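You operate a simulated robot arm through the tools that you are given. There is no shell and no other tool. Be economical: measure what you need, move in short steps, check, and stop when the job is done.

Carry out the task below with a simulated two-armed robot. There is one attempt and no reset: what you move stays moved.

## Task
On the top of the side table, fold the tea towel in half.

The check looks at the end state, three seconds after you hand in, the way a careful person would. Anything else that was tipped, shoved, dropped, spilled or broken makes it a failure. Flat cloth is picked up by pressing the open fingertips on it (5 to 10 N) and closing them slowly along it; thin cloth reads only 2 to 8 mm in the jaws.

## Robot
Two 7-joint arms with two-finger parallel grippers on one trunk, on a base that drives. Base frame: it is fixed to the floor where the robot stands at the start and does not move with it; the origin is under the middle of the robot, x ahead of it, y to its left, z up; the surface under the hand at the start is at about z = 900. Readings come in mm, rad, newtons and seconds.
The left shoulder is at the start at [70, 177, 1145], the right one opposite. With the tool pointing down near the work surface each hand reaches from about 300 to 740 mm from the robot's upright axis, wherever it stands, measured 20 degrees to its own side. Places, roughly: top of the side table [600, -200, 900]. Payload 3.43 kg a hand.
The tool frame of a hand sits at the grasp point between the pads (the TCP): z along the fingers, y along the line on which they close. The tips reach 30 mm beyond it. The gripper opens to 94 mm. The fingers are 28 mm wide and 10 mm thick; the gripper's body (50 by 96 mm) begins 55 mm behind the TCP.
Orientation is that of the tool frame in the base frame, as a unit quaternion [x, y, z, w]. With the fingers straight down and closing along the base's y, the tool's x points along the base's -x, its y along +y and its z along -z.

## Interface
- The arms move only by the tool play_rows. It takes "left_commands", "right_commands" or both (then of equal length, played together; a hand with none holds still); each is a list of rows, each a list of 7 numbers: the turn, a rotation vector about the tool's x, y, z in rad, then the shift along the tool's x, y, z in mm, then the opening, from 0 (shut) to 1 (fully open). In form: [[ax, ay, az, dx, dy, dz, grip], ...]. A call has 1 to 20 rows; each row is the pose to reach, as a shift and turn from the pose commanded when the call began, along the tool's axes at that moment. Rows are played at 5 a second. More than 50 mm and 0.15 rad between two rows, or a gripper value outside its range, and nothing of the call is played. Where a pose cannot be reached the arm comes as near as it can. A force on the tool above 40 N (or 10 N above the force at the start of the call, whichever is more), or a blocked arm, ends the call early, and 0.2 s more pass. The fingers move at their own pace (about 153 mm/s each) and stop on an object; they squeeze with about 45 N. The grip force told is the motor's: it shows also when the fingers shut on nothing. Time passes only in rows, and 0.2 s behind the last, so rows that repeat a pose let the fingers close. The reply holds the time, the measured pose of the TCP, the force on the tool along the base axes, the opening and the grip force, in the units named above and with some noise, with the torque about the TCP (base axes, N m) and any sound that the robot's microphone picked up, and new pictures: "views" is both (left out), scene, wrist or none (wrist: the cameras of the hands that moved).
- Cameras (640 x 400 px; columns grow to the right, rows downward): "scene" is now at [115.2, -15.1, 1433.3]; the picture's right is [-0.29, -0.96, 0.00], its down [-0.76, 0.23, -0.61] and it looks along [0.58, -0.18, -0.79] (base axes); focal length 282 px, centre (320, 200). "left" rides on the left gripper at [76, -14, -103] in its tool frame; the picture's right is [0.18, 0.98, 0.00], its down [-0.75, 0.14, -0.64] and it looks along [-0.63, 0.12, 0.77] (tool axes); focal length 243 px, centre (320, 200). "right" rides on the right gripper at [76, 14, -103] in its tool frame; the picture's right is [-0.18, 0.98, 0.00], its down [-0.75, -0.14, -0.64] and it looks along [-0.63, -0.12, 0.77] (tool axes); focal length 243 px, centre (320, 200). There is no depth. A picture from a camera that has moved, and an enlarged one, comes with that camera's place and axes in the base frame and with its lens. The place of the scene camera against the robot may be out by one fixed shift of up to 12 mm in any direction.
- lift_body(by): slides the trunk up (or, below 0, down) by that many mm; the arms and the scene camera ride with it, the base frame stays. It gives what a move gives, with no picture.
- base_move(legs): drives the robot by 1 to 6 legs, each [ahead, turn to the left] in mm and rad, along the robot's own axes; the way and the turn of a leg run together, so that a leg with both is an arc; at most 1500 mm and 3.142 rad a leg. The arms and the cameras ride along, it lands a little off, and it stops where it bumps. It gives what a move gives, and a new picture of the scene camera.
- head_to(pan, tilt): turns the head with the scene camera to pan (to the left, within 1.501 rad either way) and tilt (down, from -0.506 to 1.204), counted from straight ahead of the robot. It gives what a move gives, and a new picture of the scene camera.
- close_up(camera, box): a new picture of the part [left, top, right, bottom] of that camera's present view, enlarged. No time passes.
- job_done(): hands the job in; it is judged then, once.

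Go step by step. Nothing tells you exact positions but the pictures and the camera data: compare them with the known pose of the tool, close in by small moves and look again before you grip or let go. The budget is 120 turns and 260 pictures, counting those below and the enlarged ones. Unless the task says otherwise, let go and move clear before handing in, and close with one line.

The tools are called after ">>>" as a command line: name --argument value ..., lists and objects as JSON in quotes. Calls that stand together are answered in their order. play_rows: Moves the arms, as the interface text tells. Its arguments: {"type":"object","properties":{"left_commands":{"type":"array"},"right_commands":{"type":"array"},"views":{"type":"string","enum":["both","scene","wrist","none"]}},"required":[]} The other tools are called the same way: lift_body (by) slides the trunk up or down; base_move (legs) drives the base; head_to (pan, tilt) turns the head that bears the scene camera; close_up (camera, box) takes an enlarged picture of a part of a camera's view; job_done () hands the job in.

At the start:

```text
t: 0.0
left_eef_pos: [543.3, 220.9, 1052.6]
left_ee_rot: [0.0, 1.0, 0.0, 0.0]
left_force: [0.7, 0.7, 0.5]
left_moment: [-0.01, -0.01, -0.02]
left_opening: 94.1
left_gripper_force: 0.0
right_eef_pos: [385.6, -174.2, 1036.7]
right_ee_rot: [-0.001, 1.0, 0.001, 0.001]
right_force: [-0.6, 0.1, -0.3]
right_moment: [-0.05, -0.01, -0.04]
right_opening: 94.0
right_gripper_force: 0.0
trunk travel left (down, up): [-725.0, 115.0]
robot x, y, heading: [-0.6, -0.3, -0.002]
head pan, tilt: [-0.297, 0.916]
```

scene: 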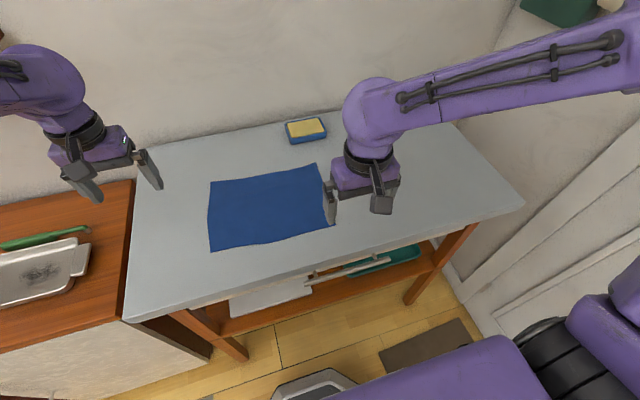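
right: 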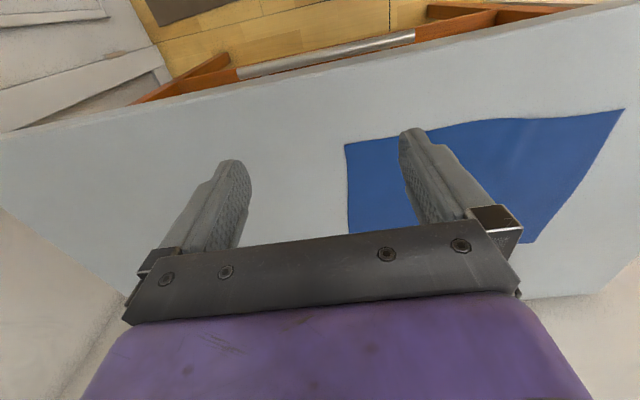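
left: 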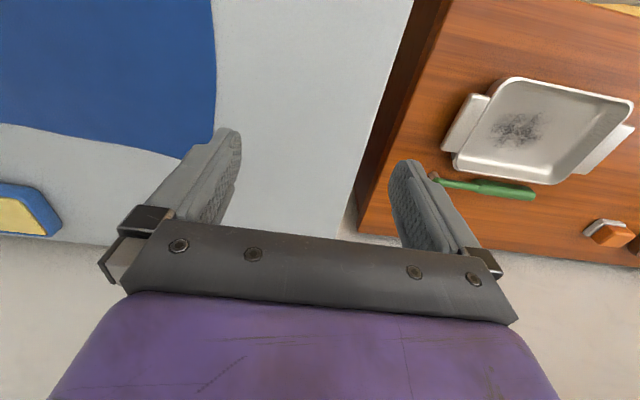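

The towel lies flat with its near corners at about (435, -157) and (445, 115), and its far edge at x≈635. I plan to pinch the near edge close to both corners and carry it over to the far edge, so first I'll hover both hands over the near edge.

>>> play_rows --left_commands '[[0, 0, 0, 16, -22, 14, 0.8], [0, 0, 0, 32, -44, 29, 0.6], [0, 0, 0, 48, -66, 44, 0.45], [0, 0, 0, 65, -88, 59, 0.45], [0, 0, 0, 81, -110, 73, 0.45], [0, 0, 0, 97, -131, 88, 0.45], [0, 0, 0, 97, -131, 88, 0.45]]' --right_commands '[[0, 0, 0, -9, 7, 12, 0.8], [0, 0, 0, -18, 14, 24, 0.6], [0, 0, 0, -26, 22, 36, 0.45], [0, 0, 0, -35, 29, 48, 0.45], [0, 0, 0, -44, 37, 60, 0.45], [0, 0, 0, -52, 44, 72, 0.45], [0, 0, 0, -52, 44, 72, 0.45]]'

```text
t: 1.6
left_eef_pos: [446.5, 89.5, 965.8]
left_ee_rot: [0.0, 1.0, 0.0, 0.0]
left_force: [0.3, -1.0, -0.3]
left_moment: [-0.01, -0.02, 0.0]
left_opening: 42.4
left_gripper_force: 0.1
right_eef_pos: [438.2, -130.5, 965.1]
right_ee_rot: [-0.001, 1.0, 0.001, 0.001]
right_force: [0.0, 0.5, -0.2]
right_moment: [0.0, -0.01, -0.02]
right_opening: 42.3
right_gripper_force: 0.1
trunk travel left (down, up): [-725.0, 115.0]
robot x, y, heading: [-1.5, 3.0, -0.0]
head pan, tilt: [-0.297, 0.916]
camera scene: at [114.9, -14.9, 1433.3], right [-0.29, -0.96, 0.0], down [-0.76, 0.23, -0.61], along [0.58, -0.18, -0.79], focal length 282 px, centre (320, 200)
camera right: at [362.7, -116.1, 1068.1], right [0.18, 0.98, 0.0], down [0.75, -0.14, 0.64], along [0.63, -0.12, -0.77], focal length 243 px, centre (320, 200)
camera left: at [370.1, 76.8, 1068.3], right [-0.18, 0.98, 0.0], down [0.75, 0.14, 0.64], along [0.63, 0.12, -0.77], focal length 243 px, centre (320, 200)
```

scene: 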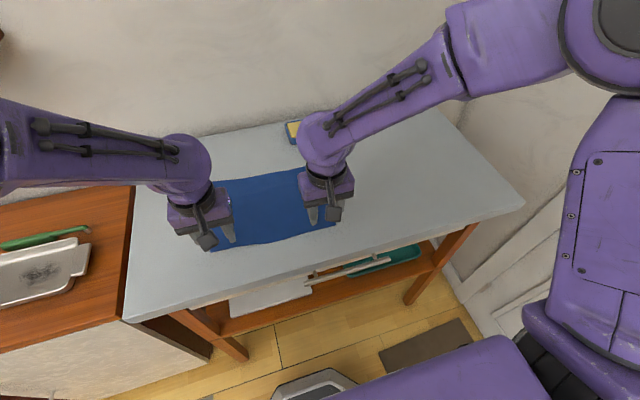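
right: 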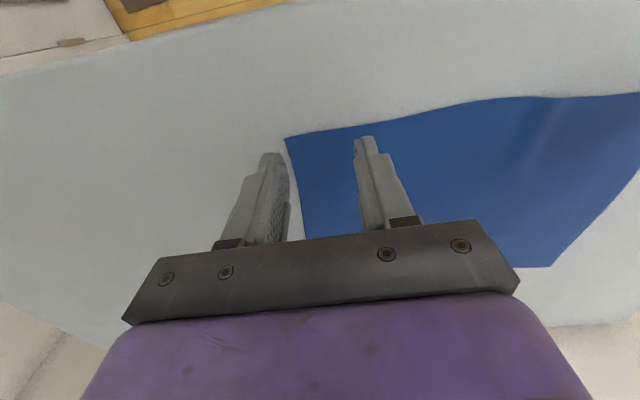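
left: 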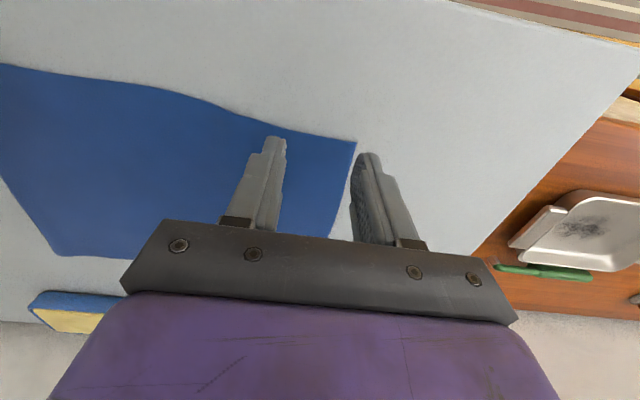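

Both wrist cameras put the near corners at (437, -156) and (447, 118), and the far ones at (637, -167) and (644, 104). I'll shift both hands slightly inward and lower to contact.

>>> play_rows --left_commands '[[0, 0, 0, -1, -8, 0, 0.45], [0, 0, 0, -1, -8, 15, 0.45], [0, 0, 0, -1, -8, 28, 0.45], [0, 0, 0, -1, -8, 32, 0.45], [0, 0, 0, -1, -8, 34, 0.45], [0, 0, 0, -1, -8, 34, 0.45]]' --right_commands '[[0, 0, 0, -3, 10, 0, 0.45], [0, 0, 0, -3, 10, 15, 0.45], [0, 0, 0, -3, 10, 28, 0.45], [0, 0, 0, -3, 10, 32, 0.45], [0, 0, 0, -3, 10, 34, 0.45], [0, 0, 0, -3, 10, 34, 0.45]]' --views "wrist"

```text
t: 3.0
left_eef_pos: [448.0, 81.8, 931.6]
left_ee_rot: [0.0, 1.0, 0.0, 0.001]
left_force: [0.3, 0.9, 3.5]
left_moment: [0.05, -0.04, 0.01]
left_opening: 42.4
left_gripper_force: 0.1
right_eef_pos: [441.9, -119.2, 931.9]
right_ee_rot: [-0.001, 1.0, 0.001, 0.001]
right_force: [-0.1, 0.8, 0.4]
right_moment: [-0.02, -0.03, 0.02]
right_opening: 42.2
right_gripper_force: 0.1
trunk travel left (down, up): [-725.0, 115.0]
robot x, y, heading: [2.2, 0.1, -0.001]
head pan, tilt: [-0.297, 0.916]
camera right: at [366.2, -105.7, 1034.3], right [0.18, 0.98, 0.0], down [0.75, -0.14, 0.64], along [0.63, -0.12, -0.77], focal length 243 px, centre (320, 200)
camera left: at [371.4, 68.7, 1034.5], right [-0.18, 0.98, 0.0], down [0.75, 0.14, 0.64], along [0.63, 0.12, -0.77], focal length 243 px, centre (320, 200)
```

right: 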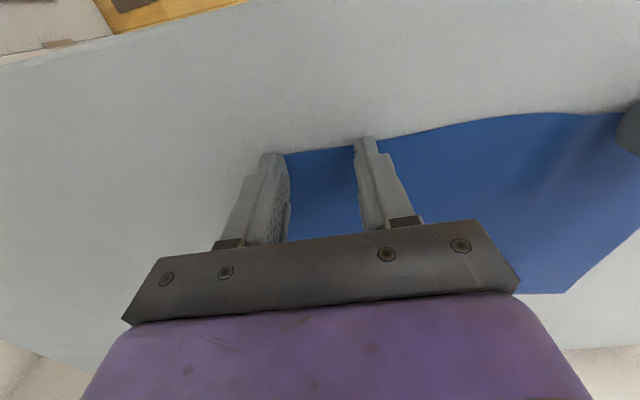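
left: 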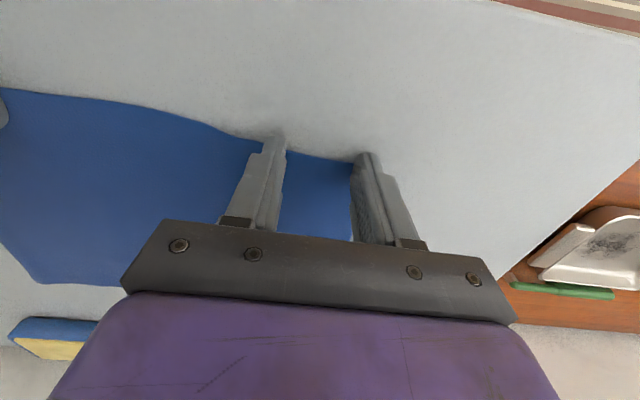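

Contact is just starting, with about 15 mm of the cloth edge under the tips. Next I'll press a bit harder and check the force.

>>> play_rows --left_commands '[[0, 0, 0, 0, 0, 1, 0.45], [0, 0, 0, 0, 0, 1.5, 0.45]]' --right_commands '[[0, 0, 0, 0, 0, 1.5, 0.45], [0, 0, 0, 0, 0, 3, 0.45]]' --views "none"

```text
t: 3.6
left_eef_pos: [448.0, 82.1, 931.8]
left_ee_rot: [0.001, 1.0, -0.001, 0.002]
left_force: [1.6, -0.3, 10.0]
left_moment: [0.08, -0.1, -0.01]
left_opening: 42.1
left_gripper_force: 0.0
right_eef_pos: [442.2, -119.4, 931.1]
right_ee_rot: [-0.001, 1.0, 0.001, 0.004]
right_force: [1.3, -1.5, 18.8]
right_moment: [-0.23, -0.09, 0.09]
right_opening: 42.6
right_gripper_force: 0.2
trunk travel left (down, up): [-725.0, 115.0]
robot x, y, heading: [1.4, -3.3, -0.004]
head pan, tilt: [-0.297, 0.916]
```

The right hand presses too hard at 19 N, so I'll ease it and then close both slowly.

>>> play_rows --left_commands '[[0, 0, 0, 0, 0, -0.3, 0.45], [0, 0, 0, 0, 0, -0.3, 0.42], [0, 0, 0, 0, 0, -0.3, 0.38], [0, 0, 0, 0, 0, -0.3, 0.34], [0, 0, 0, 0, 0, -0.3, 0.3], [0, 0, 0, 0, 0, -0.3, 0.26], [0, 0, 0, 0, 0, -0.3, 0.22], [0, 0, 0, 0, 0, -0.3, 0.18], [0, 0, 0, 0, 0, -0.3, 0.14], [0, 0, 0, 0, 0, -0.3, 0.1], [0, 0, 0, 0, 0, -0.3, 0.06], [0, 0, 0, 0, 0, -0.3, 0.03], [0, 0, 0, 0, 0, -0.3, 0], [0, 0, 0, 0, 0, -0.3, 0], [0, 0, 0, 0, 0, -0.3, 0]]' --right_commands '[[0, 0, 0, 0, 0, -1.8, 0.45], [0, 0, 0, 0, 0, -1.8, 0.42], [0, 0, 0, 0, 0, -1.8, 0.38], [0, 0, 0, 0, 0, -1.8, 0.34], [0, 0, 0, 0, 0, -1.8, 0.3], [0, 0, 0, 0, 0, -1.8, 0.26], [0, 0, 0, 0, 0, -1.8, 0.22], [0, 0, 0, 0, 0, -1.8, 0.18], [0, 0, 0, 0, 0, -1.8, 0.14], [0, 0, 0, 0, 0, -1.8, 0.1], [0, 0, 0, 0, 0, -1.8, 0.06], [0, 0, 0, 0, 0, -1.8, 0.03], [0, 0, 0, 0, 0, -1.8, 0], [0, 0, 0, 0, 0, -1.8, 0], [0, 0, 0, 0, 0, -1.8, 0]]'

```text
t: 6.8
left_eef_pos: [447.0, 81.3, 931.6]
left_ee_rot: [0.0, 1.0, 0.001, 0.002]
left_force: [0.1, -0.3, 22.7]
left_moment: [0.03, -0.14, 0.02]
left_opening: 2.1
left_gripper_force: 36.7
right_eef_pos: [440.7, -120.7, 931.1]
right_ee_rot: [0.0, 1.0, 0.001, 0.001]
right_force: [-0.2, 0.7, 1.0]
right_moment: [-0.01, -0.02, 0.0]
right_opening: 0.0
right_gripper_force: 33.2
trunk travel left (down, up): [-725.0, 115.0]
robot x, y, heading: [0.9, -4.2, 0.003]
head pan, tilt: [-0.297, 0.916]
camera scene: at [112.3, -15.5, 1433.6], right [-0.29, -0.96, 0.0], down [-0.76, 0.23, -0.61], along [0.58, -0.18, -0.79], focal length 282 px, centre (320, 200)
camera right: at [364.4, -106.3, 1033.7], right [0.18, 0.98, 0.0], down [0.75, -0.14, 0.64], along [0.63, -0.12, -0.76], focal length 243 px, centre (320, 200)
camera left: at [369.6, 68.2, 1034.1], right [-0.18, 0.98, 0.0], down [0.75, 0.14, 0.64], along [0.63, 0.12, -0.76], focal length 243 px, centre (320, 200)
```

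scene: 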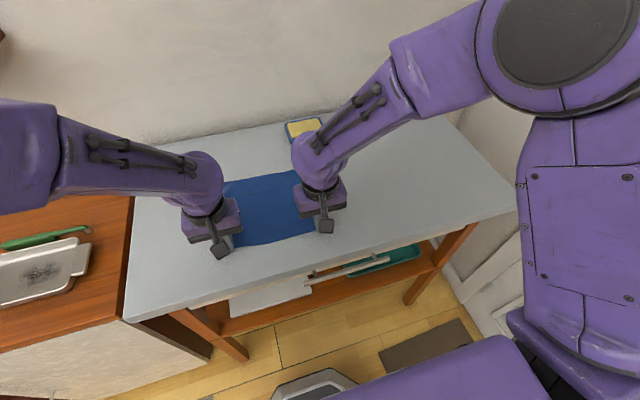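
right: 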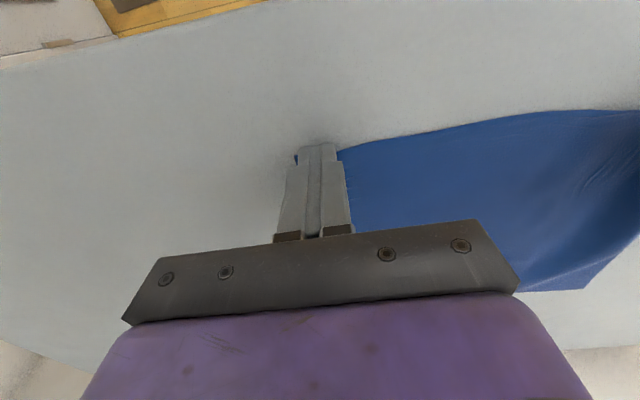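
left: 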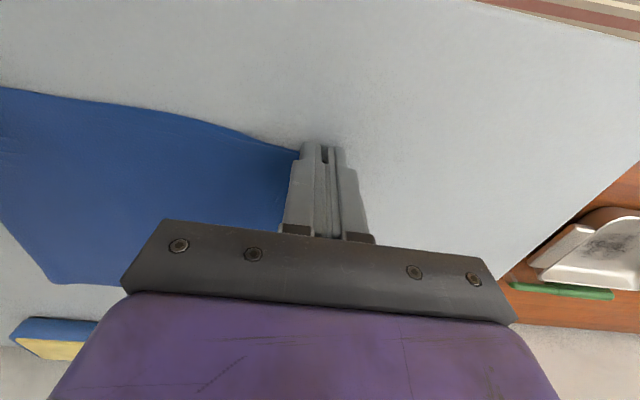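

The left hand caught the cloth (2.1 mm), while the right closed on nothing because it pressed too lightly. I'll raise the left a little, lift and reopen the right, and look.

>>> play_rows --left_commands '[[0, 0, 0, 0, 0, -2, 0], [0, 0, 0, 0, 0, -4, 0], [0, 0, 0, 0, 0, -4, 0], [0, 0, 0, 0, 0, -4, 0]]' --right_commands '[[0, 0, 0, 0, 0, -10, 0], [0, 0, 0, 0, 0, -20, 0.2], [0, 0, 0, 0, 0, -20, 0.45], [0, 0, 0, 0, 0, -20, 0.45]]' --views "wrist"

```text
t: 7.8
left_eef_pos: [449.2, 81.8, 934.2]
left_ee_rot: [0.0, 1.0, 0.0, 0.0]
left_force: [-0.7, 0.8, 0.1]
left_moment: [0.0, -0.01, 0.0]
left_opening: 2.3
left_gripper_force: 37.2
right_eef_pos: [442.7, -121.0, 950.2]
right_ee_rot: [-0.001, 1.0, 0.001, 0.0]
right_force: [-0.4, -0.1, -0.9]
right_moment: [0.02, -0.01, 0.0]
right_opening: 42.4
right_gripper_force: 0.0
trunk travel left (down, up): [-725.0, 115.0]
robot x, y, heading: [0.5, -1.0, 0.001]
head pan, tilt: [-0.297, 0.916]
camera right: at [366.7, -106.2, 1052.7], right [0.18, 0.98, 0.0], down [0.75, -0.14, 0.64], along [0.63, -0.12, -0.77], focal length 243 px, centre (320, 200)
camera left: at [371.5, 68.6, 1036.7], right [-0.18, 0.98, 0.0], down [0.75, 0.14, 0.64], along [0.63, 0.12, -0.77], focal length 243 px, centre (320, 200)
```

right: 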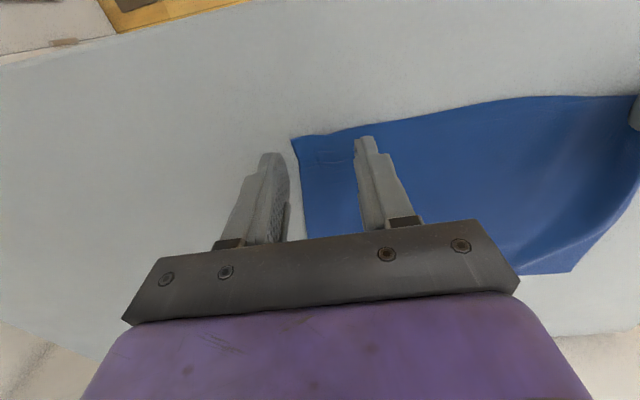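
left: 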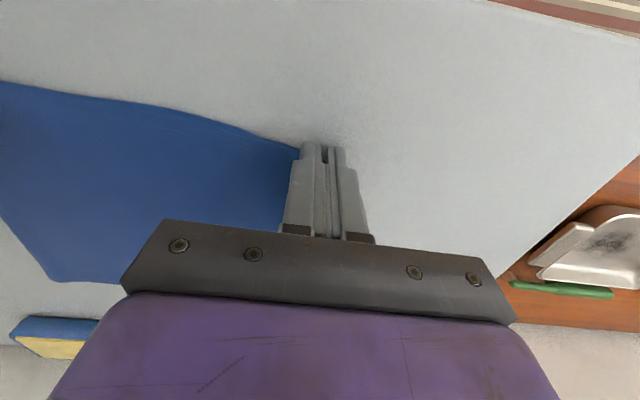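

The right near corner is now at about (436, -138), so I'll move the right hand inward and press again.

>>> play_rows --right_commands '[[0, 0, 0, 1, 18, 0, 0.45], [0, 0, 0, 1, 18, 12, 0.45], [0, 0, 0, 1, 18, 18, 0.45], [0, 0, 0, 1, 18, 20, 0.45], [0, 0, 0, 1, 18, 21, 0.45], [0, 0, 0, 1, 18, 21, 0.45]]' --views "wrist"

```text
t: 9.2
left_eef_pos: [447.1, 81.2, 935.4]
left_ee_rot: [-0.001, 1.0, 0.0, 0.001]
left_force: [0.7, 0.4, -0.4]
left_moment: [-0.03, 0.04, 0.0]
left_opening: 1.8
left_gripper_force: 37.0
right_eef_pos: [441.8, -101.0, 931.5]
right_ee_rot: [-0.001, 1.0, 0.0, 0.003]
right_force: [2.6, -1.1, 22.3]
right_moment: [-0.25, -0.18, 0.04]
right_opening: 42.6
right_gripper_force: 0.5
trunk travel left (down, up): [-725.0, 115.0]
robot x, y, heading: [-3.4, 1.6, -0.003]
head pan, tilt: [-0.297, 0.916]
camera right: at [364.7, -87.7, 1033.0], right [0.18, 0.98, 0.0], down [0.75, -0.14, 0.65], along [0.64, -0.12, -0.76], focal length 243 px, centre (320, 200)
```

right: 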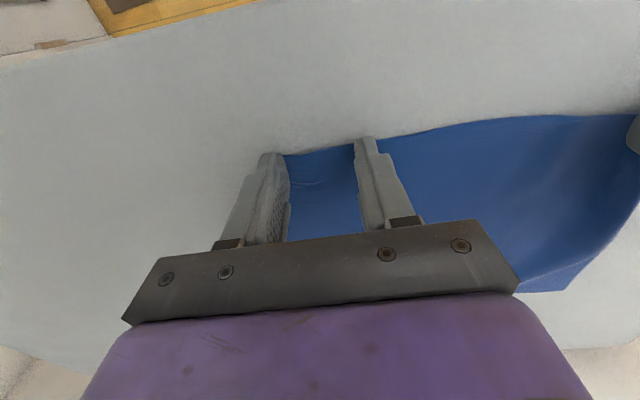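

Contact is firm at 22 N. I'll ease it by about 1.5 mm while closing slowly.

>>> play_rows --right_commands '[[0, 0, 0, 0, 0, -1.3, 0.45], [0, 0, 0, 0, 0, -1.3, 0.4], [0, 0, 0, 0, 0, -1.3, 0.36], [0, 0, 0, 0, 0, -1.3, 0.32], [0, 0, 0, 0, 0, -1.3, 0.28], [0, 0, 0, 0, 0, -1.3, 0.24], [0, 0, 0, 0, 0, -1.2, 0.2], [0, 0, 0, 0, 0, -1.1, 0.16], [0, 0, 0, 0, 0, -1, 0.12], [0, 0, 0, 0, 0, -0.9, 0.08], [0, 0, 0, 0, 0, -0.8, 0.05], [0, 0, 0, 0, 0, -0.8, 0.02], [0, 0, 0, 0, 0, -0.8, 0], [0, 0, 0, 0, 0, -0.8, 0]]' --views "wrist"

```text
t: 12.2
left_eef_pos: [446.9, 82.9, 935.2]
left_ee_rot: [0.0, 1.0, 0.0, 0.001]
left_force: [-0.2, -1.9, -0.6]
left_moment: [-0.09, -0.02, -0.02]
left_opening: 2.2
left_gripper_force: 37.3
right_eef_pos: [440.0, -100.6, 931.9]
right_ee_rot: [-0.001, 1.0, 0.002, 0.002]
right_force: [1.4, 3.2, 13.7]
right_moment: [0.0, -0.03, 0.0]
right_opening: 5.8
right_gripper_force: 40.1
trunk travel left (down, up): [-725.0, 115.0]
robot x, y, heading: [-2.4, -2.5, -0.0]
head pan, tilt: [-0.297, 0.916]
camera right: at [364.3, -87.6, 1033.3], right [0.18, 0.98, 0.0], down [0.75, -0.14, 0.64], along [0.63, -0.12, -0.77], focal length 243 px, centre (320, 200)
```

right: 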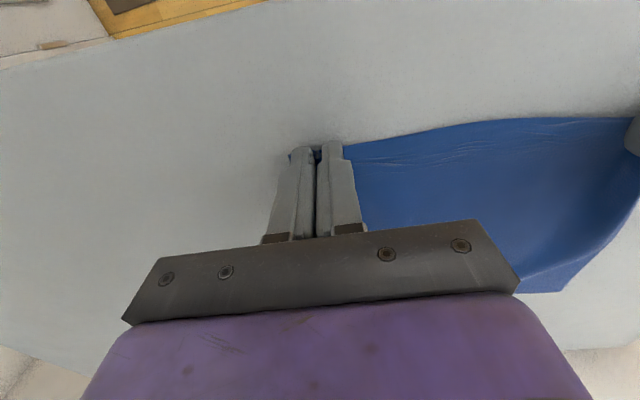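

Both hands hold cloth (2.2 mm and 5.8 mm). I'll lift both by 50 mm and look.

>>> play_rows --left_commands '[[0, 0, 0, 0, 0, -10, 0], [0, 0, 0, -5, 0, -25, 0], [0, 0, 0, -10, 0, -40, 0], [0, 0, 0, -15, 0, -50, 0], [0, 0, 0, -15, 0, -50, 0]]' --right_commands '[[0, 0, 0, 0, 0, -10, 0], [0, 0, 0, -5, 0, -25, 0], [0, 0, 0, -10, 0, -40, 0], [0, 0, 0, -15, 0, -54, 0], [0, 0, 0, -15, 0, -54, 0]]'

```text
t: 13.4
left_eef_pos: [463.8, 82.1, 983.2]
left_ee_rot: [-0.001, 1.0, 0.0, 0.0]
left_force: [-0.2, -1.3, -0.1]
left_moment: [-0.05, 0.01, 0.0]
left_opening: 2.5
left_gripper_force: 36.4
right_eef_pos: [456.9, -101.2, 985.6]
right_ee_rot: [-0.001, 1.0, 0.0, 0.0]
right_force: [0.1, 0.0, -0.1]
right_moment: [0.02, -0.01, 0.06]
right_opening: 5.3
right_gripper_force: 40.6
trunk travel left (down, up): [-725.0, 115.0]
robot x, y, heading: [-0.9, -0.6, -0.0]
head pan, tilt: [-0.297, 0.916]
camera scene: at [115.3, -15.0, 1433.3], right [-0.29, -0.96, 0.0], down [-0.76, 0.23, -0.61], along [0.58, -0.18, -0.79], focal length 282 px, centre (320, 200)
camera right: at [381.1, -87.8, 1086.8], right [0.18, 0.98, 0.0], down [0.75, -0.14, 0.64], along [0.63, -0.12, -0.77], focal length 243 px, centre (320, 200)
camera left: at [386.9, 68.4, 1086.7], right [-0.18, 0.98, 0.0], down [0.75, 0.14, 0.64], along [0.63, 0.12, -0.77], focal length 243 px, centre (320, 200)
```

scene: 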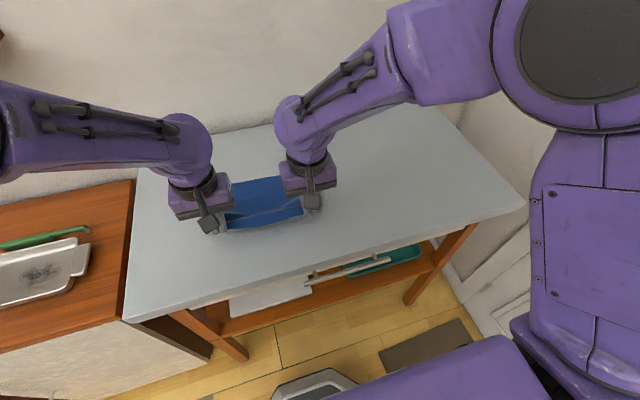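
right: 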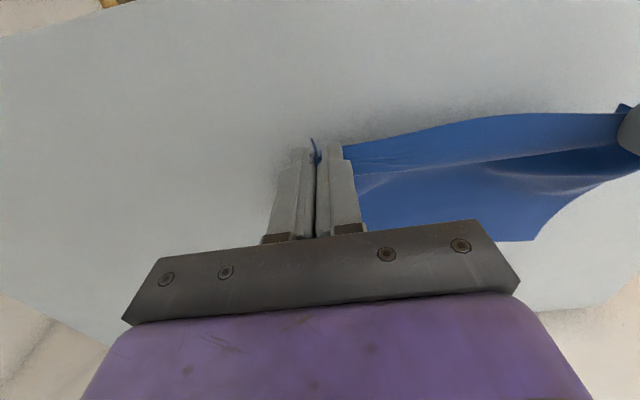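
left: 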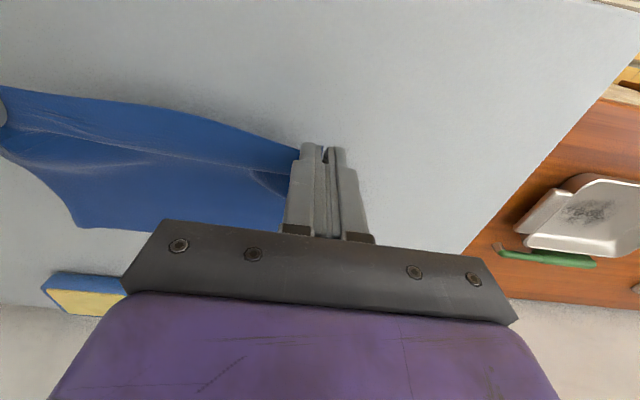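

Both pinches hold and the edge is lifting cleanly. I'll start the arc over the fold line, spreading the hands slightly and tilting the tips toward the robot as the cloth turns over.

>>> play_rows --left_commands '[[0, 0.05, 0, -19, 2, -14, 0], [0, 0.1, 0, -38, 4, -28, 0], [0, 0.2, 0, -65, 6, -35, 0], [0, 0.3, 0, -92, 8, -37, 0], [0, 0.3, 0, -92, 10, -37, 0], [0, 0.3, 0, -92, 12, -37, 0]]' --right_commands '[[0, 0.05, 0, -19, -2, -14, 0], [0, 0.1, 0, -38, -4, -28, 0], [0, 0.2, 0, -65, -6, -35, 0], [0, 0.3, 0, -92, -8, -37, 0], [0, 0.3, 0, -92, -10, -37, 0], [0, 0.3, 0, -92, -12, -37, 0]]'

```text
t: 14.8
left_eef_pos: [554.1, 90.4, 1020.2]
left_ee_rot: [0.0, 0.989, -0.005, -0.15]
left_force: [-2.7, -38.4, -0.1]
left_moment: [-1.21, 0.1, 0.05]
left_opening: 2.4
left_gripper_force: 37.1
right_eef_pos: [546.6, -110.4, 1021.0]
right_ee_rot: [-0.001, 0.989, 0.005, -0.15]
right_force: [1.6, 37.6, 0.0]
right_moment: [1.2, -0.06, -0.12]
right_opening: 7.3
right_gripper_force: 40.8
trunk travel left (down, up): [-725.0, 115.0]
robot x, y, heading: [-3.0, 0.8, -0.002]
head pan, tilt: [-0.297, 0.916]
camera scene: at [115.5, -15.1, 1433.2], right [-0.29, -0.96, 0.0], down [-0.76, 0.23, -0.61], along [0.58, -0.18, -0.79], focal length 282 px, centre (320, 200)
camera right: at [505.4, -97.6, 1141.8], right [0.17, 0.98, -0.05], down [0.91, -0.14, 0.39], along [0.38, -0.11, -0.92], focal length 243 px, centre (320, 200)
camera left: at [511.9, 78.2, 1142.0], right [-0.18, 0.98, 0.05], down [0.91, 0.14, 0.39], along [0.37, 0.11, -0.92], focal length 243 px, centre (320, 200)
```

scene: 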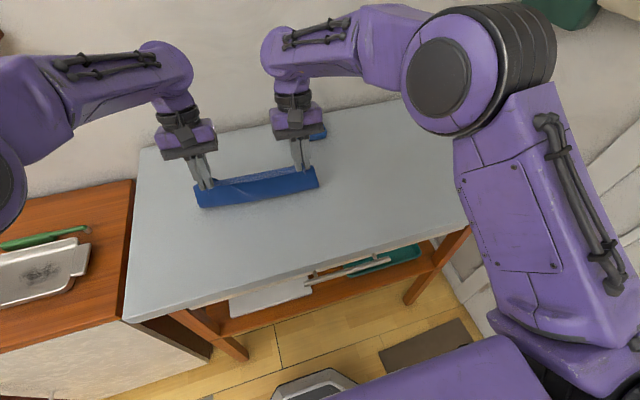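
right: 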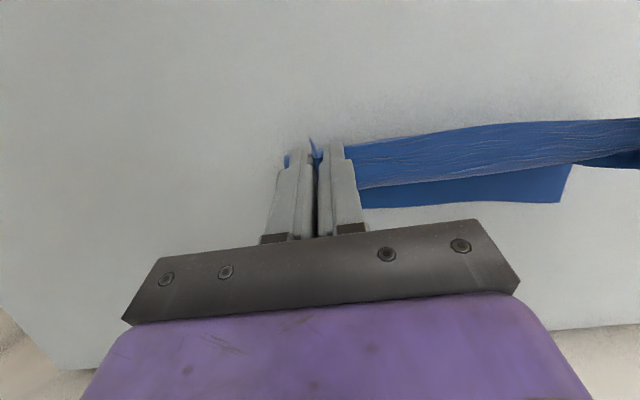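
left: 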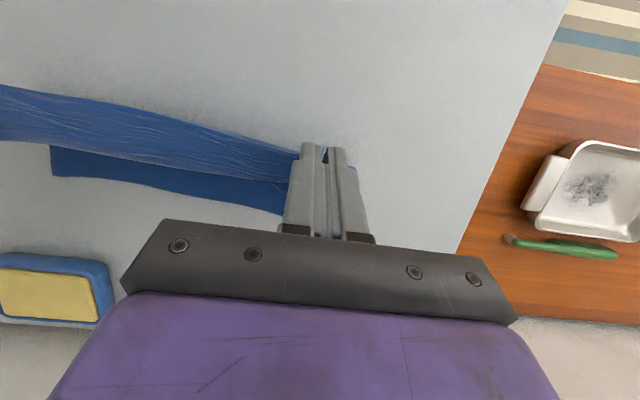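

The cloth is taut between the hands at 38 N, so I'll relax the spread first and then check the force.

>>> play_rows --left_commands '[[0, 0, 0, 0, -2, 0, 0], [0, 0, 0, 0, -4, 0, 0], [0, 0, 0, 0, -4, 0, 0]]' --right_commands '[[0, 0, 0, 0, 2, 0, 0], [0, 0, 0, 0, 4, 0, 0], [0, 0, 0, 0, 4, 0, 0]]' --views "none"

```text
t: 15.6
left_eef_pos: [555.0, 90.3, 1020.8]
left_ee_rot: [0.0, 0.989, -0.002, -0.15]
left_force: [-1.3, -27.0, -0.5]
left_moment: [-0.87, 0.06, 0.06]
left_opening: 2.3
left_gripper_force: 36.8
right_eef_pos: [547.4, -109.2, 1021.8]
right_ee_rot: [-0.001, 0.989, 0.002, -0.15]
right_force: [1.2, 27.4, -0.8]
right_moment: [0.87, -0.06, -0.09]
right_opening: 6.6
right_gripper_force: 41.5
trunk travel left (down, up): [-725.0, 115.0]
robot x, y, heading: [0.0, 3.0, 0.001]
head pan, tilt: [-0.297, 0.916]
```

I'll relax by another 8 mm on each side while continuing the arc forward and down.

>>> play_rows --left_commands '[[0, 0, 0, 0, -4, 0, 0], [0, 0, 0, 0, -8, 0, 0], [0, 0.1, 0, -25.7, -8, -1.7, 0], [0, 0.2, 0, -51.5, -8, 4, 0], [0, 0.3, 0, -78, -8, 15.6, 0], [0, 0.4, 0, -100.8, -8, 31.6, 0], [0, 0.4, 0, -100.8, -8, 31.6, 0]]' --right_commands '[[0, 0, 0, 0, 4, 0, 0], [0, 0, 0, 0, 8, 0, 0], [0, 0.1, 0, -24.7, 8, -1.4, 0], [0, 0.2, 0, -49.6, 8, 4.6, 0], [0, 0.3, 0, -74.3, 8, 16.8, 0], [0, 0.4, 0, -96, 8, 33.1, 0], [0, 0.4, 0, -96, 8, 33.1, 0]]'

```text
t: 16.7
left_eef_pos: [585.1, 105.5, 1006.6]
left_ee_rot: [-0.002, 0.968, -0.016, -0.252]
left_force: [-1.0, -21.5, -0.2]
left_moment: [-0.66, -0.07, 0.17]
left_opening: 2.3
left_gripper_force: 37.0
left hand out of reach, approached as far as the arm can: row 4, 5
right_eef_pos: [585.4, -93.3, 1000.3]
right_ee_rot: [-0.002, 0.969, 0.014, -0.246]
right_force: [-0.1, 21.7, 1.4]
right_moment: [0.64, -0.03, -0.18]
right_opening: 6.1
right_gripper_force: 40.2
right hand out of reach, approached as far as the arm can: row 4, 5
trunk travel left (down, up): [-725.0, 115.0]
robot x, y, heading: [0.4, -0.2, 0.001]
head pan, tilt: [-0.297, 0.916]
stopped in row 5 (right hand): the force on the tool passed its limit at 46 N (the readings are from after the stop); the commanded pose is now the measured one
camera scene: at [111.5, -12.8, 1433.7], right [-0.29, -0.96, 0.0], down [-0.76, 0.23, -0.61], along [0.58, -0.18, -0.79], focal length 282 px, centre (320, 200)
camera right: at [568.3, -82.8, 1125.2], right [0.16, 0.98, -0.06], down [0.97, -0.15, 0.2], along [0.19, -0.09, -0.98], focal length 243 px, centre (320, 200)
camera left: at [568.7, 95.4, 1134.8], right [-0.17, 0.98, 0.06], down [0.97, 0.16, 0.19], along [0.18, 0.09, -0.98], focal length 243 px, centre (320, 200)
```

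scene: 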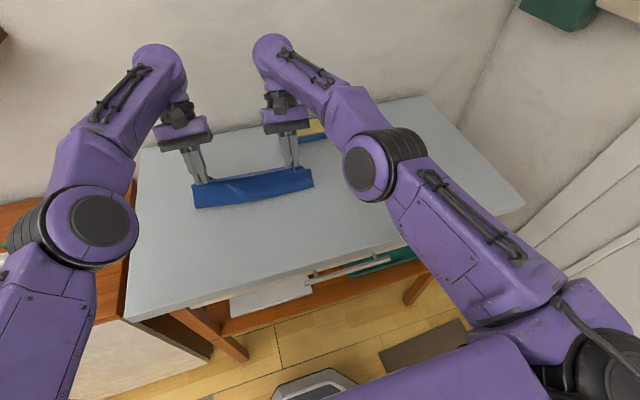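
right: 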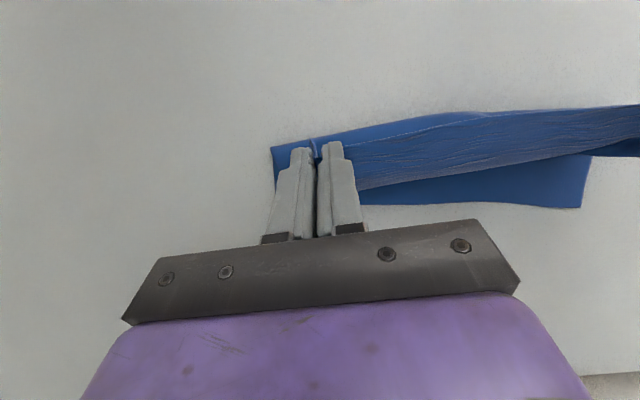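
left: 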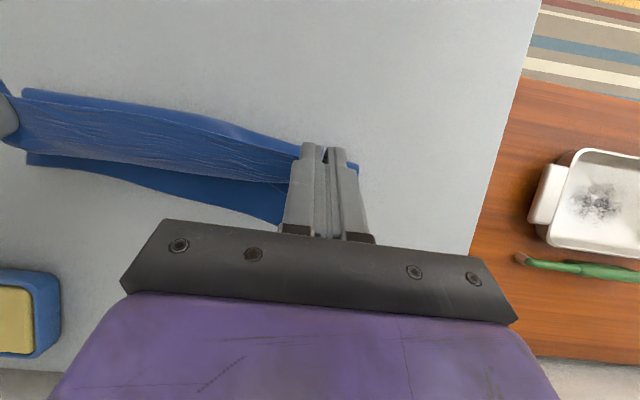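

The tilted pose runs out of reach and the hands drifted sideways, but the cloth is turning over well. I'll untilt the hands in place and relieve the tension between them before going on.

>>> play_rows --left_commands '[[0, -0.1, 0, 2.5, -4, 0.5, 0], [0, -0.2, 0, 5, -8, 1, 0], [0, -0.3, 0, 7.5, -12, 1.6, 0], [0, -0.4, 0, 10, -15, 2.2, 0], [0, -0.4, 0, 10, -15, 2.2, 0]]' --right_commands '[[0, -0.1, 0, 2.5, -1, 0.5, 0], [0, -0.2, 0, 5, -2, 1, 0], [0, -0.3, 0, 7.5, -4, 1.6, 0], [0, -0.4, 0, 10, -5, 2.2, 0], [0, -0.4, 0, 10, -5, 2.2, 0]]' --views "scene"

```text
t: 17.9
left_eef_pos: [580.2, 92.8, 1007.4]
left_ee_rot: [-0.006, 0.998, -0.012, -0.055]
left_force: [-0.3, -13.1, -0.6]
left_moment: [-0.41, 0.04, -0.09]
left_opening: 2.2
left_gripper_force: 36.3
right_eef_pos: [580.5, -103.2, 999.0]
right_ee_rot: [0.0, 0.999, 0.012, -0.049]
right_force: [-0.9, 14.6, 1.1]
right_moment: [0.47, 0.0, 0.03]
right_opening: 6.1
right_gripper_force: 40.0
trunk travel left (down, up): [-725.0, 115.0]
robot x, y, heading: [0.1, 1.4, -0.003]
head pan, tilt: [-0.297, 0.916]
camera scene: at [116.6, -14.9, 1433.1], right [-0.29, -0.96, 0.0], down [-0.76, 0.23, -0.61], along [0.58, -0.18, -0.79], focal length 282 px, centre (320, 200)
```

scene: 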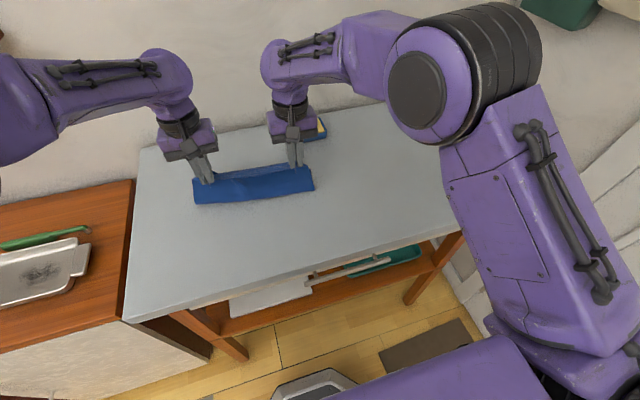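

The arms are back in a good posture. I'll move forward and down to about 25 mm above the table, relaxing the tension further.

>>> play_rows --left_commands '[[0, 0, 0, 0, -4, 0, 0], [0, 0, 0, -20, -4, 8, 0], [0, 0, 0, -38, -4, 20, 0], [0, 0, 0, -52, -4, 34, 0], [0, 0, 0, -61, -4, 49, 0], [0, 0, 0, -61, -4, 49, 0]]' --right_commands '[[0, 0, 0, 0, 4, 0, 0], [0, 0, 0, -16, 4, 7, 0], [0, 0, 0, -30, 4, 17, 0], [0, 0, 0, -41, 4, 29, 0], [0, 0, 0, -48.5, 4, 42, 0], [0, 0, 0, -48.5, 4, 42, 0]]'

```text
t: 19.3
left_eef_pos: [633.3, 86.8, 953.6]
left_ee_rot: [-0.005, 0.998, -0.011, -0.055]
left_force: [-0.4, -1.4, -0.4]
left_moment: [-0.07, 0.0, -0.02]
left_opening: 2.3
left_gripper_force: 37.1
right_eef_pos: [622.5, -99.1, 953.6]
right_ee_rot: [0.001, 0.999, 0.011, -0.049]
right_force: [-0.7, 2.1, 0.8]
right_moment: [0.07, -0.02, -0.01]
right_opening: 5.8
right_gripper_force: 39.9
trunk travel left (down, up): [-725.0, 115.0]
robot x, y, heading: [1.4, -1.1, 0.002]
head pan, tilt: [-0.297, 0.916]
camera scene: at [114.3, -14.9, 1433.4], right [-0.29, -0.96, 0.0], down [-0.76, 0.23, -0.61], along [0.58, -0.18, -0.79], focal length 282 px, centre (320, 200)
camera right: at [557.5, -86.7, 1063.2], right [0.19, 0.98, 0.0], down [0.81, -0.16, 0.56], along [0.55, -0.1, -0.83], focal length 243 px, centre (320, 200)
camera left: at [569.9, 75.9, 1064.5], right [-0.19, 0.98, 0.0], down [0.82, 0.16, 0.55], along [0.54, 0.11, -0.83], focal length 243 px, centre (320, 200)
```

scene: 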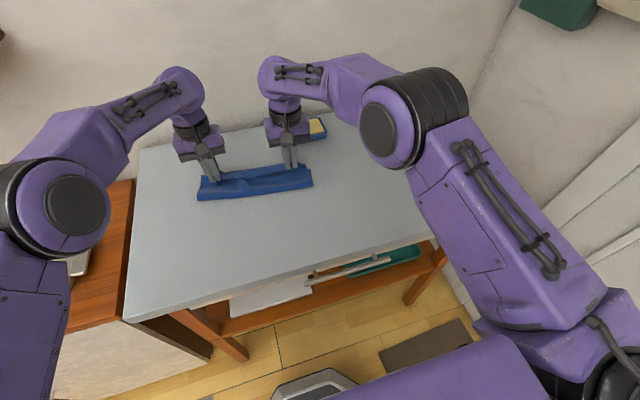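
right: 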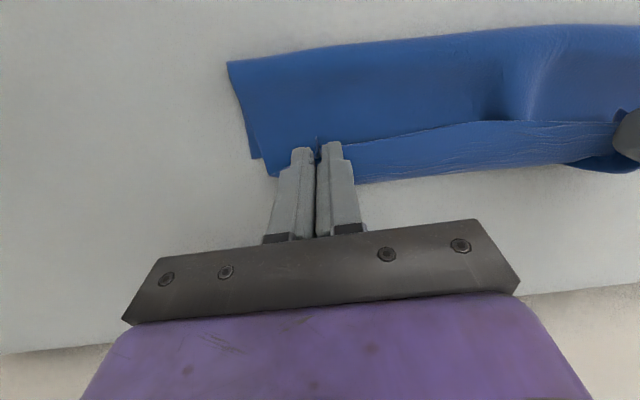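
left: 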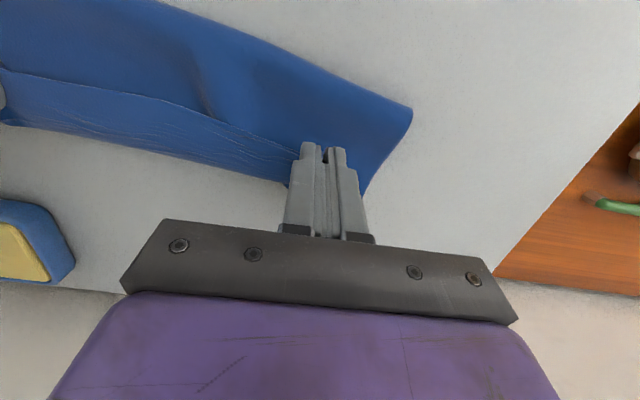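

The edge is almost over the far edge, with a narrow hem turned back in the grip. I'll lower nearly straight down to just above the table.

>>> play_rows --left_commands '[[0, 0, 0, -4, 0, 8, 0], [0, 0, 0, -7, 0, 15, 0], [0, 0, 0, -7, 0, 19, 0], [0, 0, 0, -7, 0, 19, 0]]' --right_commands '[[0, 0, 0, -4, 0, 8, 0], [0, 0, 0, -7, 0, 15, 0], [0, 0, 0, -7, 0, 19, 0], [0, 0, 0, -7, 0, 19, 0]]'

```text
t: 20.3
left_eef_pos: [638.8, 87.2, 934.7]
left_ee_rot: [-0.005, 0.998, -0.011, -0.055]
left_force: [0.5, -1.5, 2.4]
left_moment: [0.0, -0.01, 0.0]
left_opening: 2.2
left_gripper_force: 36.9
right_eef_pos: [627.9, -98.3, 933.5]
right_ee_rot: [0.001, 0.999, 0.012, -0.049]
right_force: [-1.0, -0.1, 1.7]
right_moment: [0.01, -0.02, 0.05]
right_opening: 5.5
right_gripper_force: 40.3
trunk travel left (down, up): [-725.0, 115.0]
robot x, y, heading: [1.4, -1.0, 0.0]
head pan, tilt: [-0.297, 0.916]
camera scene: at [115.0, -15.0, 1433.4], right [-0.29, -0.96, 0.0], down [-0.76, 0.23, -0.61], along [0.58, -0.18, -0.79], focal length 282 px, centre (320, 200)
camera right: at [563.2, -86.2, 1043.0], right [0.19, 0.98, 0.0], down [0.81, -0.16, 0.56], along [0.55, -0.1, -0.83], focal length 243 px, centre (320, 200)
camera left: at [574.9, 75.1, 1045.2], right [-0.19, 0.98, 0.0], down [0.82, 0.16, 0.55], along [0.54, 0.11, -0.83], focal length 243 px, centre (320, 200)
```

scene: 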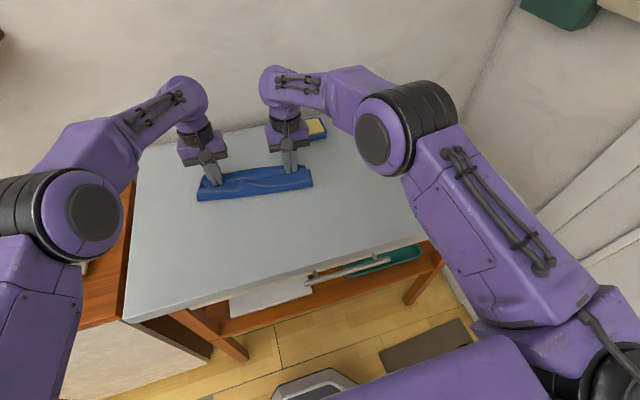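
right: 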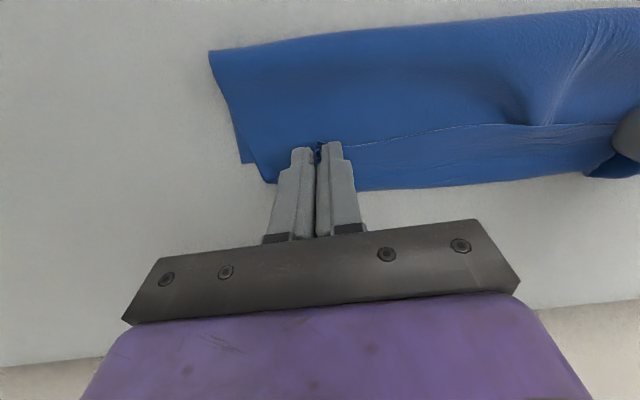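
left: 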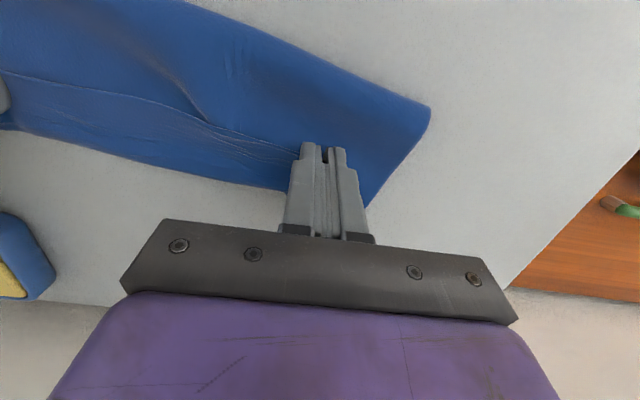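

Both tips are now on the bottom layer. I'll open the jaws slightly, lift straight up and look at how the edge falls.

>>> play_rows --left_commands '[[0, 0, 0, 0, 0, 0, 0.15], [0, 0, 0, 0, 0, -1, 0.25], [0, 0, 0, 0, 0, -2, 0.25], [0, 0, 0, 0, 0, -20, 0.25], [0, 0, 0, 10, 0, -50, 0.25], [0, 0, 0, 20, 30, -90, 0.25], [0, 0, 0, 20, 60, -120, 0.25]]' --right_commands '[[0, 0, 0, 0, 0, 0, 0.15], [0, 0, 0, 0, 0, -1, 0.25], [0, 0, 0, 0, 0, -2, 0.25], [0, 0, 0, 0, 0, -20, 0.25], [0, 0, 0, 10, 0, -50, 0.25], [0, 0, 0, 20, -30, -90, 0.25], [0, 0, 0, 20, -60, -120, 0.25]]'

```text
refused: row 6 steps farther than a row can; nothing moved
```

>>> play_rows --left_commands '[[0, 0, 0, 0, 0, 0, 0.15], [0, 0, 0, 0, 0, -1, 0.25], [0, 0, 0, 0, 0, -2, 0.25], [0, 0, 0, 0, 0, -20, 0.25], [0, 0, 0, 10, 0, -50, 0.25], [0, 0, 0, 20, 20, -85, 0.25], [0, 0, 0, 20, 50, -110, 0.25]]' --right_commands '[[0, 0, 0, 0, 0, 0, 0.15], [0, 0, 0, 0, 0, -1, 0.25], [0, 0, 0, 0, 0, -2, 0.25], [0, 0, 0, 0, 0, -20, 0.25], [0, 0, 0, 10, 0, -50, 0.25], [0, 0, 0, 20, -20, -85, 0.25], [0, 0, 0, 20, -50, -110, 0.25]]'

```text
t: 21.9
left_eef_pos: [630.9, 139.8, 1044.5]
left_ee_rot: [-0.005, 0.998, -0.011, -0.056]
left_force: [0.0, 0.7, 0.0]
left_moment: [0.03, 0.04, 0.02]
left_opening: 23.5
left_gripper_force: 0.1
right_eef_pos: [619.3, -149.5, 1043.5]
right_ee_rot: [0.001, 0.999, 0.013, -0.051]
right_force: [0.1, -0.5, -0.2]
right_moment: [0.04, -0.01, -0.02]
right_opening: 23.5
right_gripper_force: 0.1
trunk travel left (down, up): [-725.0, 115.0]
robot x, y, heading: [-0.1, 2.9, -0.001]
head pan, tilt: [-0.297, 0.916]
camera scene: at [115.5, -14.9, 1433.2], right [-0.29, -0.96, 0.0], down [-0.76, 0.23, -0.61], along [0.58, -0.18, -0.79], focal length 282 px, centre (320, 200)
camera right: at [554.2, -137.9, 1153.8], right [0.19, 0.98, 0.0], down [0.81, -0.16, 0.56], along [0.55, -0.1, -0.83], focal length 243 px, centre (320, 200)
camera left: at [565.5, 127.7, 1155.6], right [-0.19, 0.98, 0.0], down [0.82, 0.16, 0.55], along [0.54, 0.11, -0.83], focal length 243 px, centre (320, 200)
```

scene: 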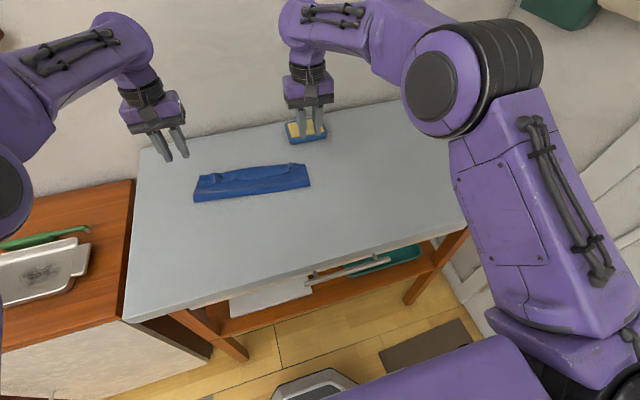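
right: 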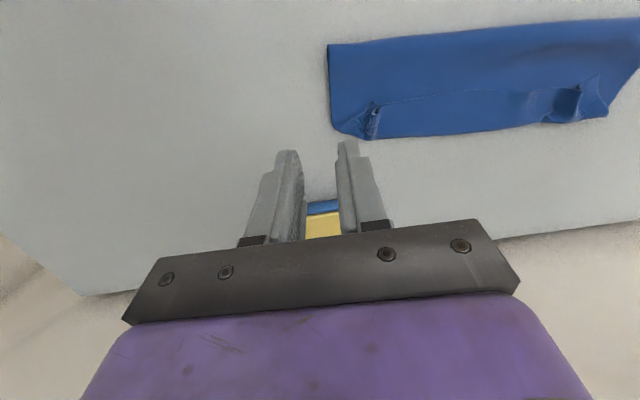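
left: 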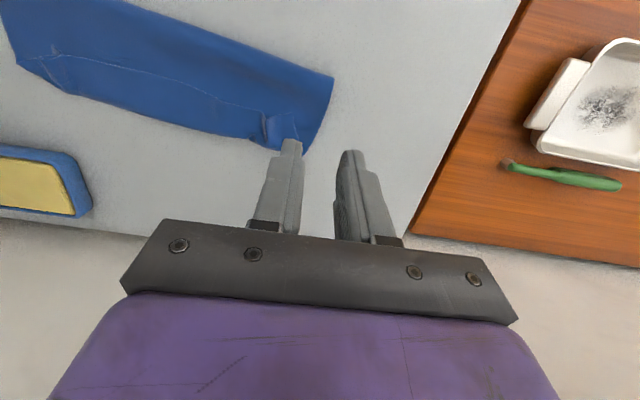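

The fold is nearly there, but the edge is turned up on top as a narrow hem. I'll zoom in to see it.

>>> close_up --camera "scene" --box '[170, 140, 340, 220]'

>>> close_up --camera "right" --box '[300, 0, 640, 180]'

>>> close_up --camera "left" --box '[0, 0, 360, 180]'

```text
3.76 times, centred on (255, 180) of scene
camera zoom: at [115.5, -14.9, 1433.2], right [-0.29, -0.96, 0.0], down [-0.76, 0.23, -0.61], along [0.58, -0.18, -0.79], focal length 1060 px, centre (565, 275)
```

zoom: 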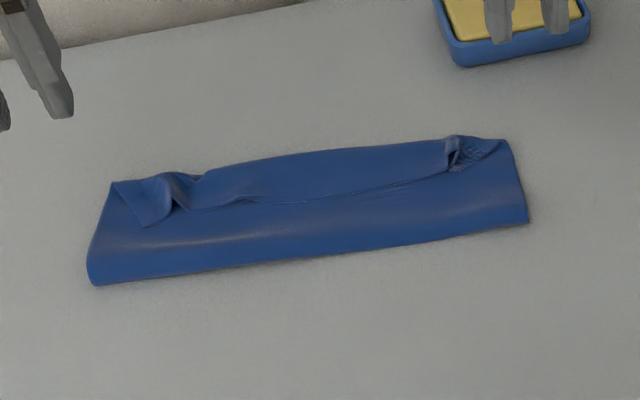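

```text
1.88 times, centred on (470, 90) of right
camera zoom: at [554.2, -137.9, 1153.8], right [0.19, 0.98, 0.0], down [0.81, -0.16, 0.56], along [0.55, -0.1, -0.83], focal length 457 px, centre (38, 407)
```

zoom: 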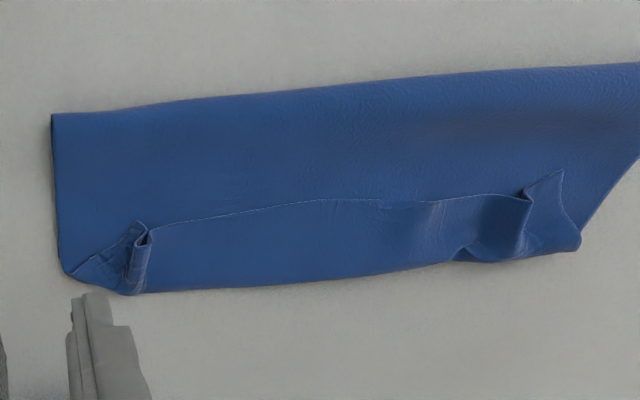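

```text
1.78 times, centred on (180, 90) of left
camera zoom: at [565.5, 127.7, 1155.6], right [-0.19, 0.98, 0.0], down [0.82, 0.16, 0.55], along [0.54, 0.11, -0.83], focal length 431 px, centre (569, 396)
```

zoom: 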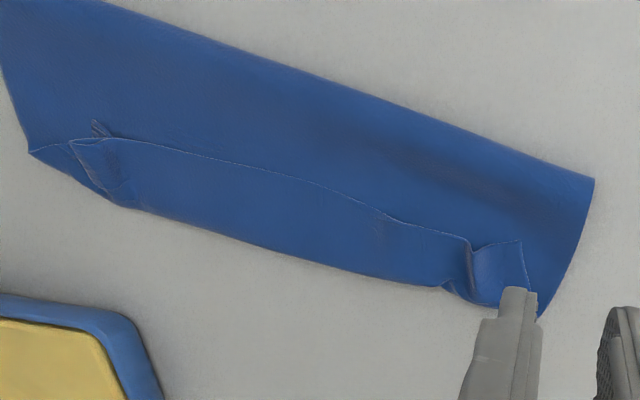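

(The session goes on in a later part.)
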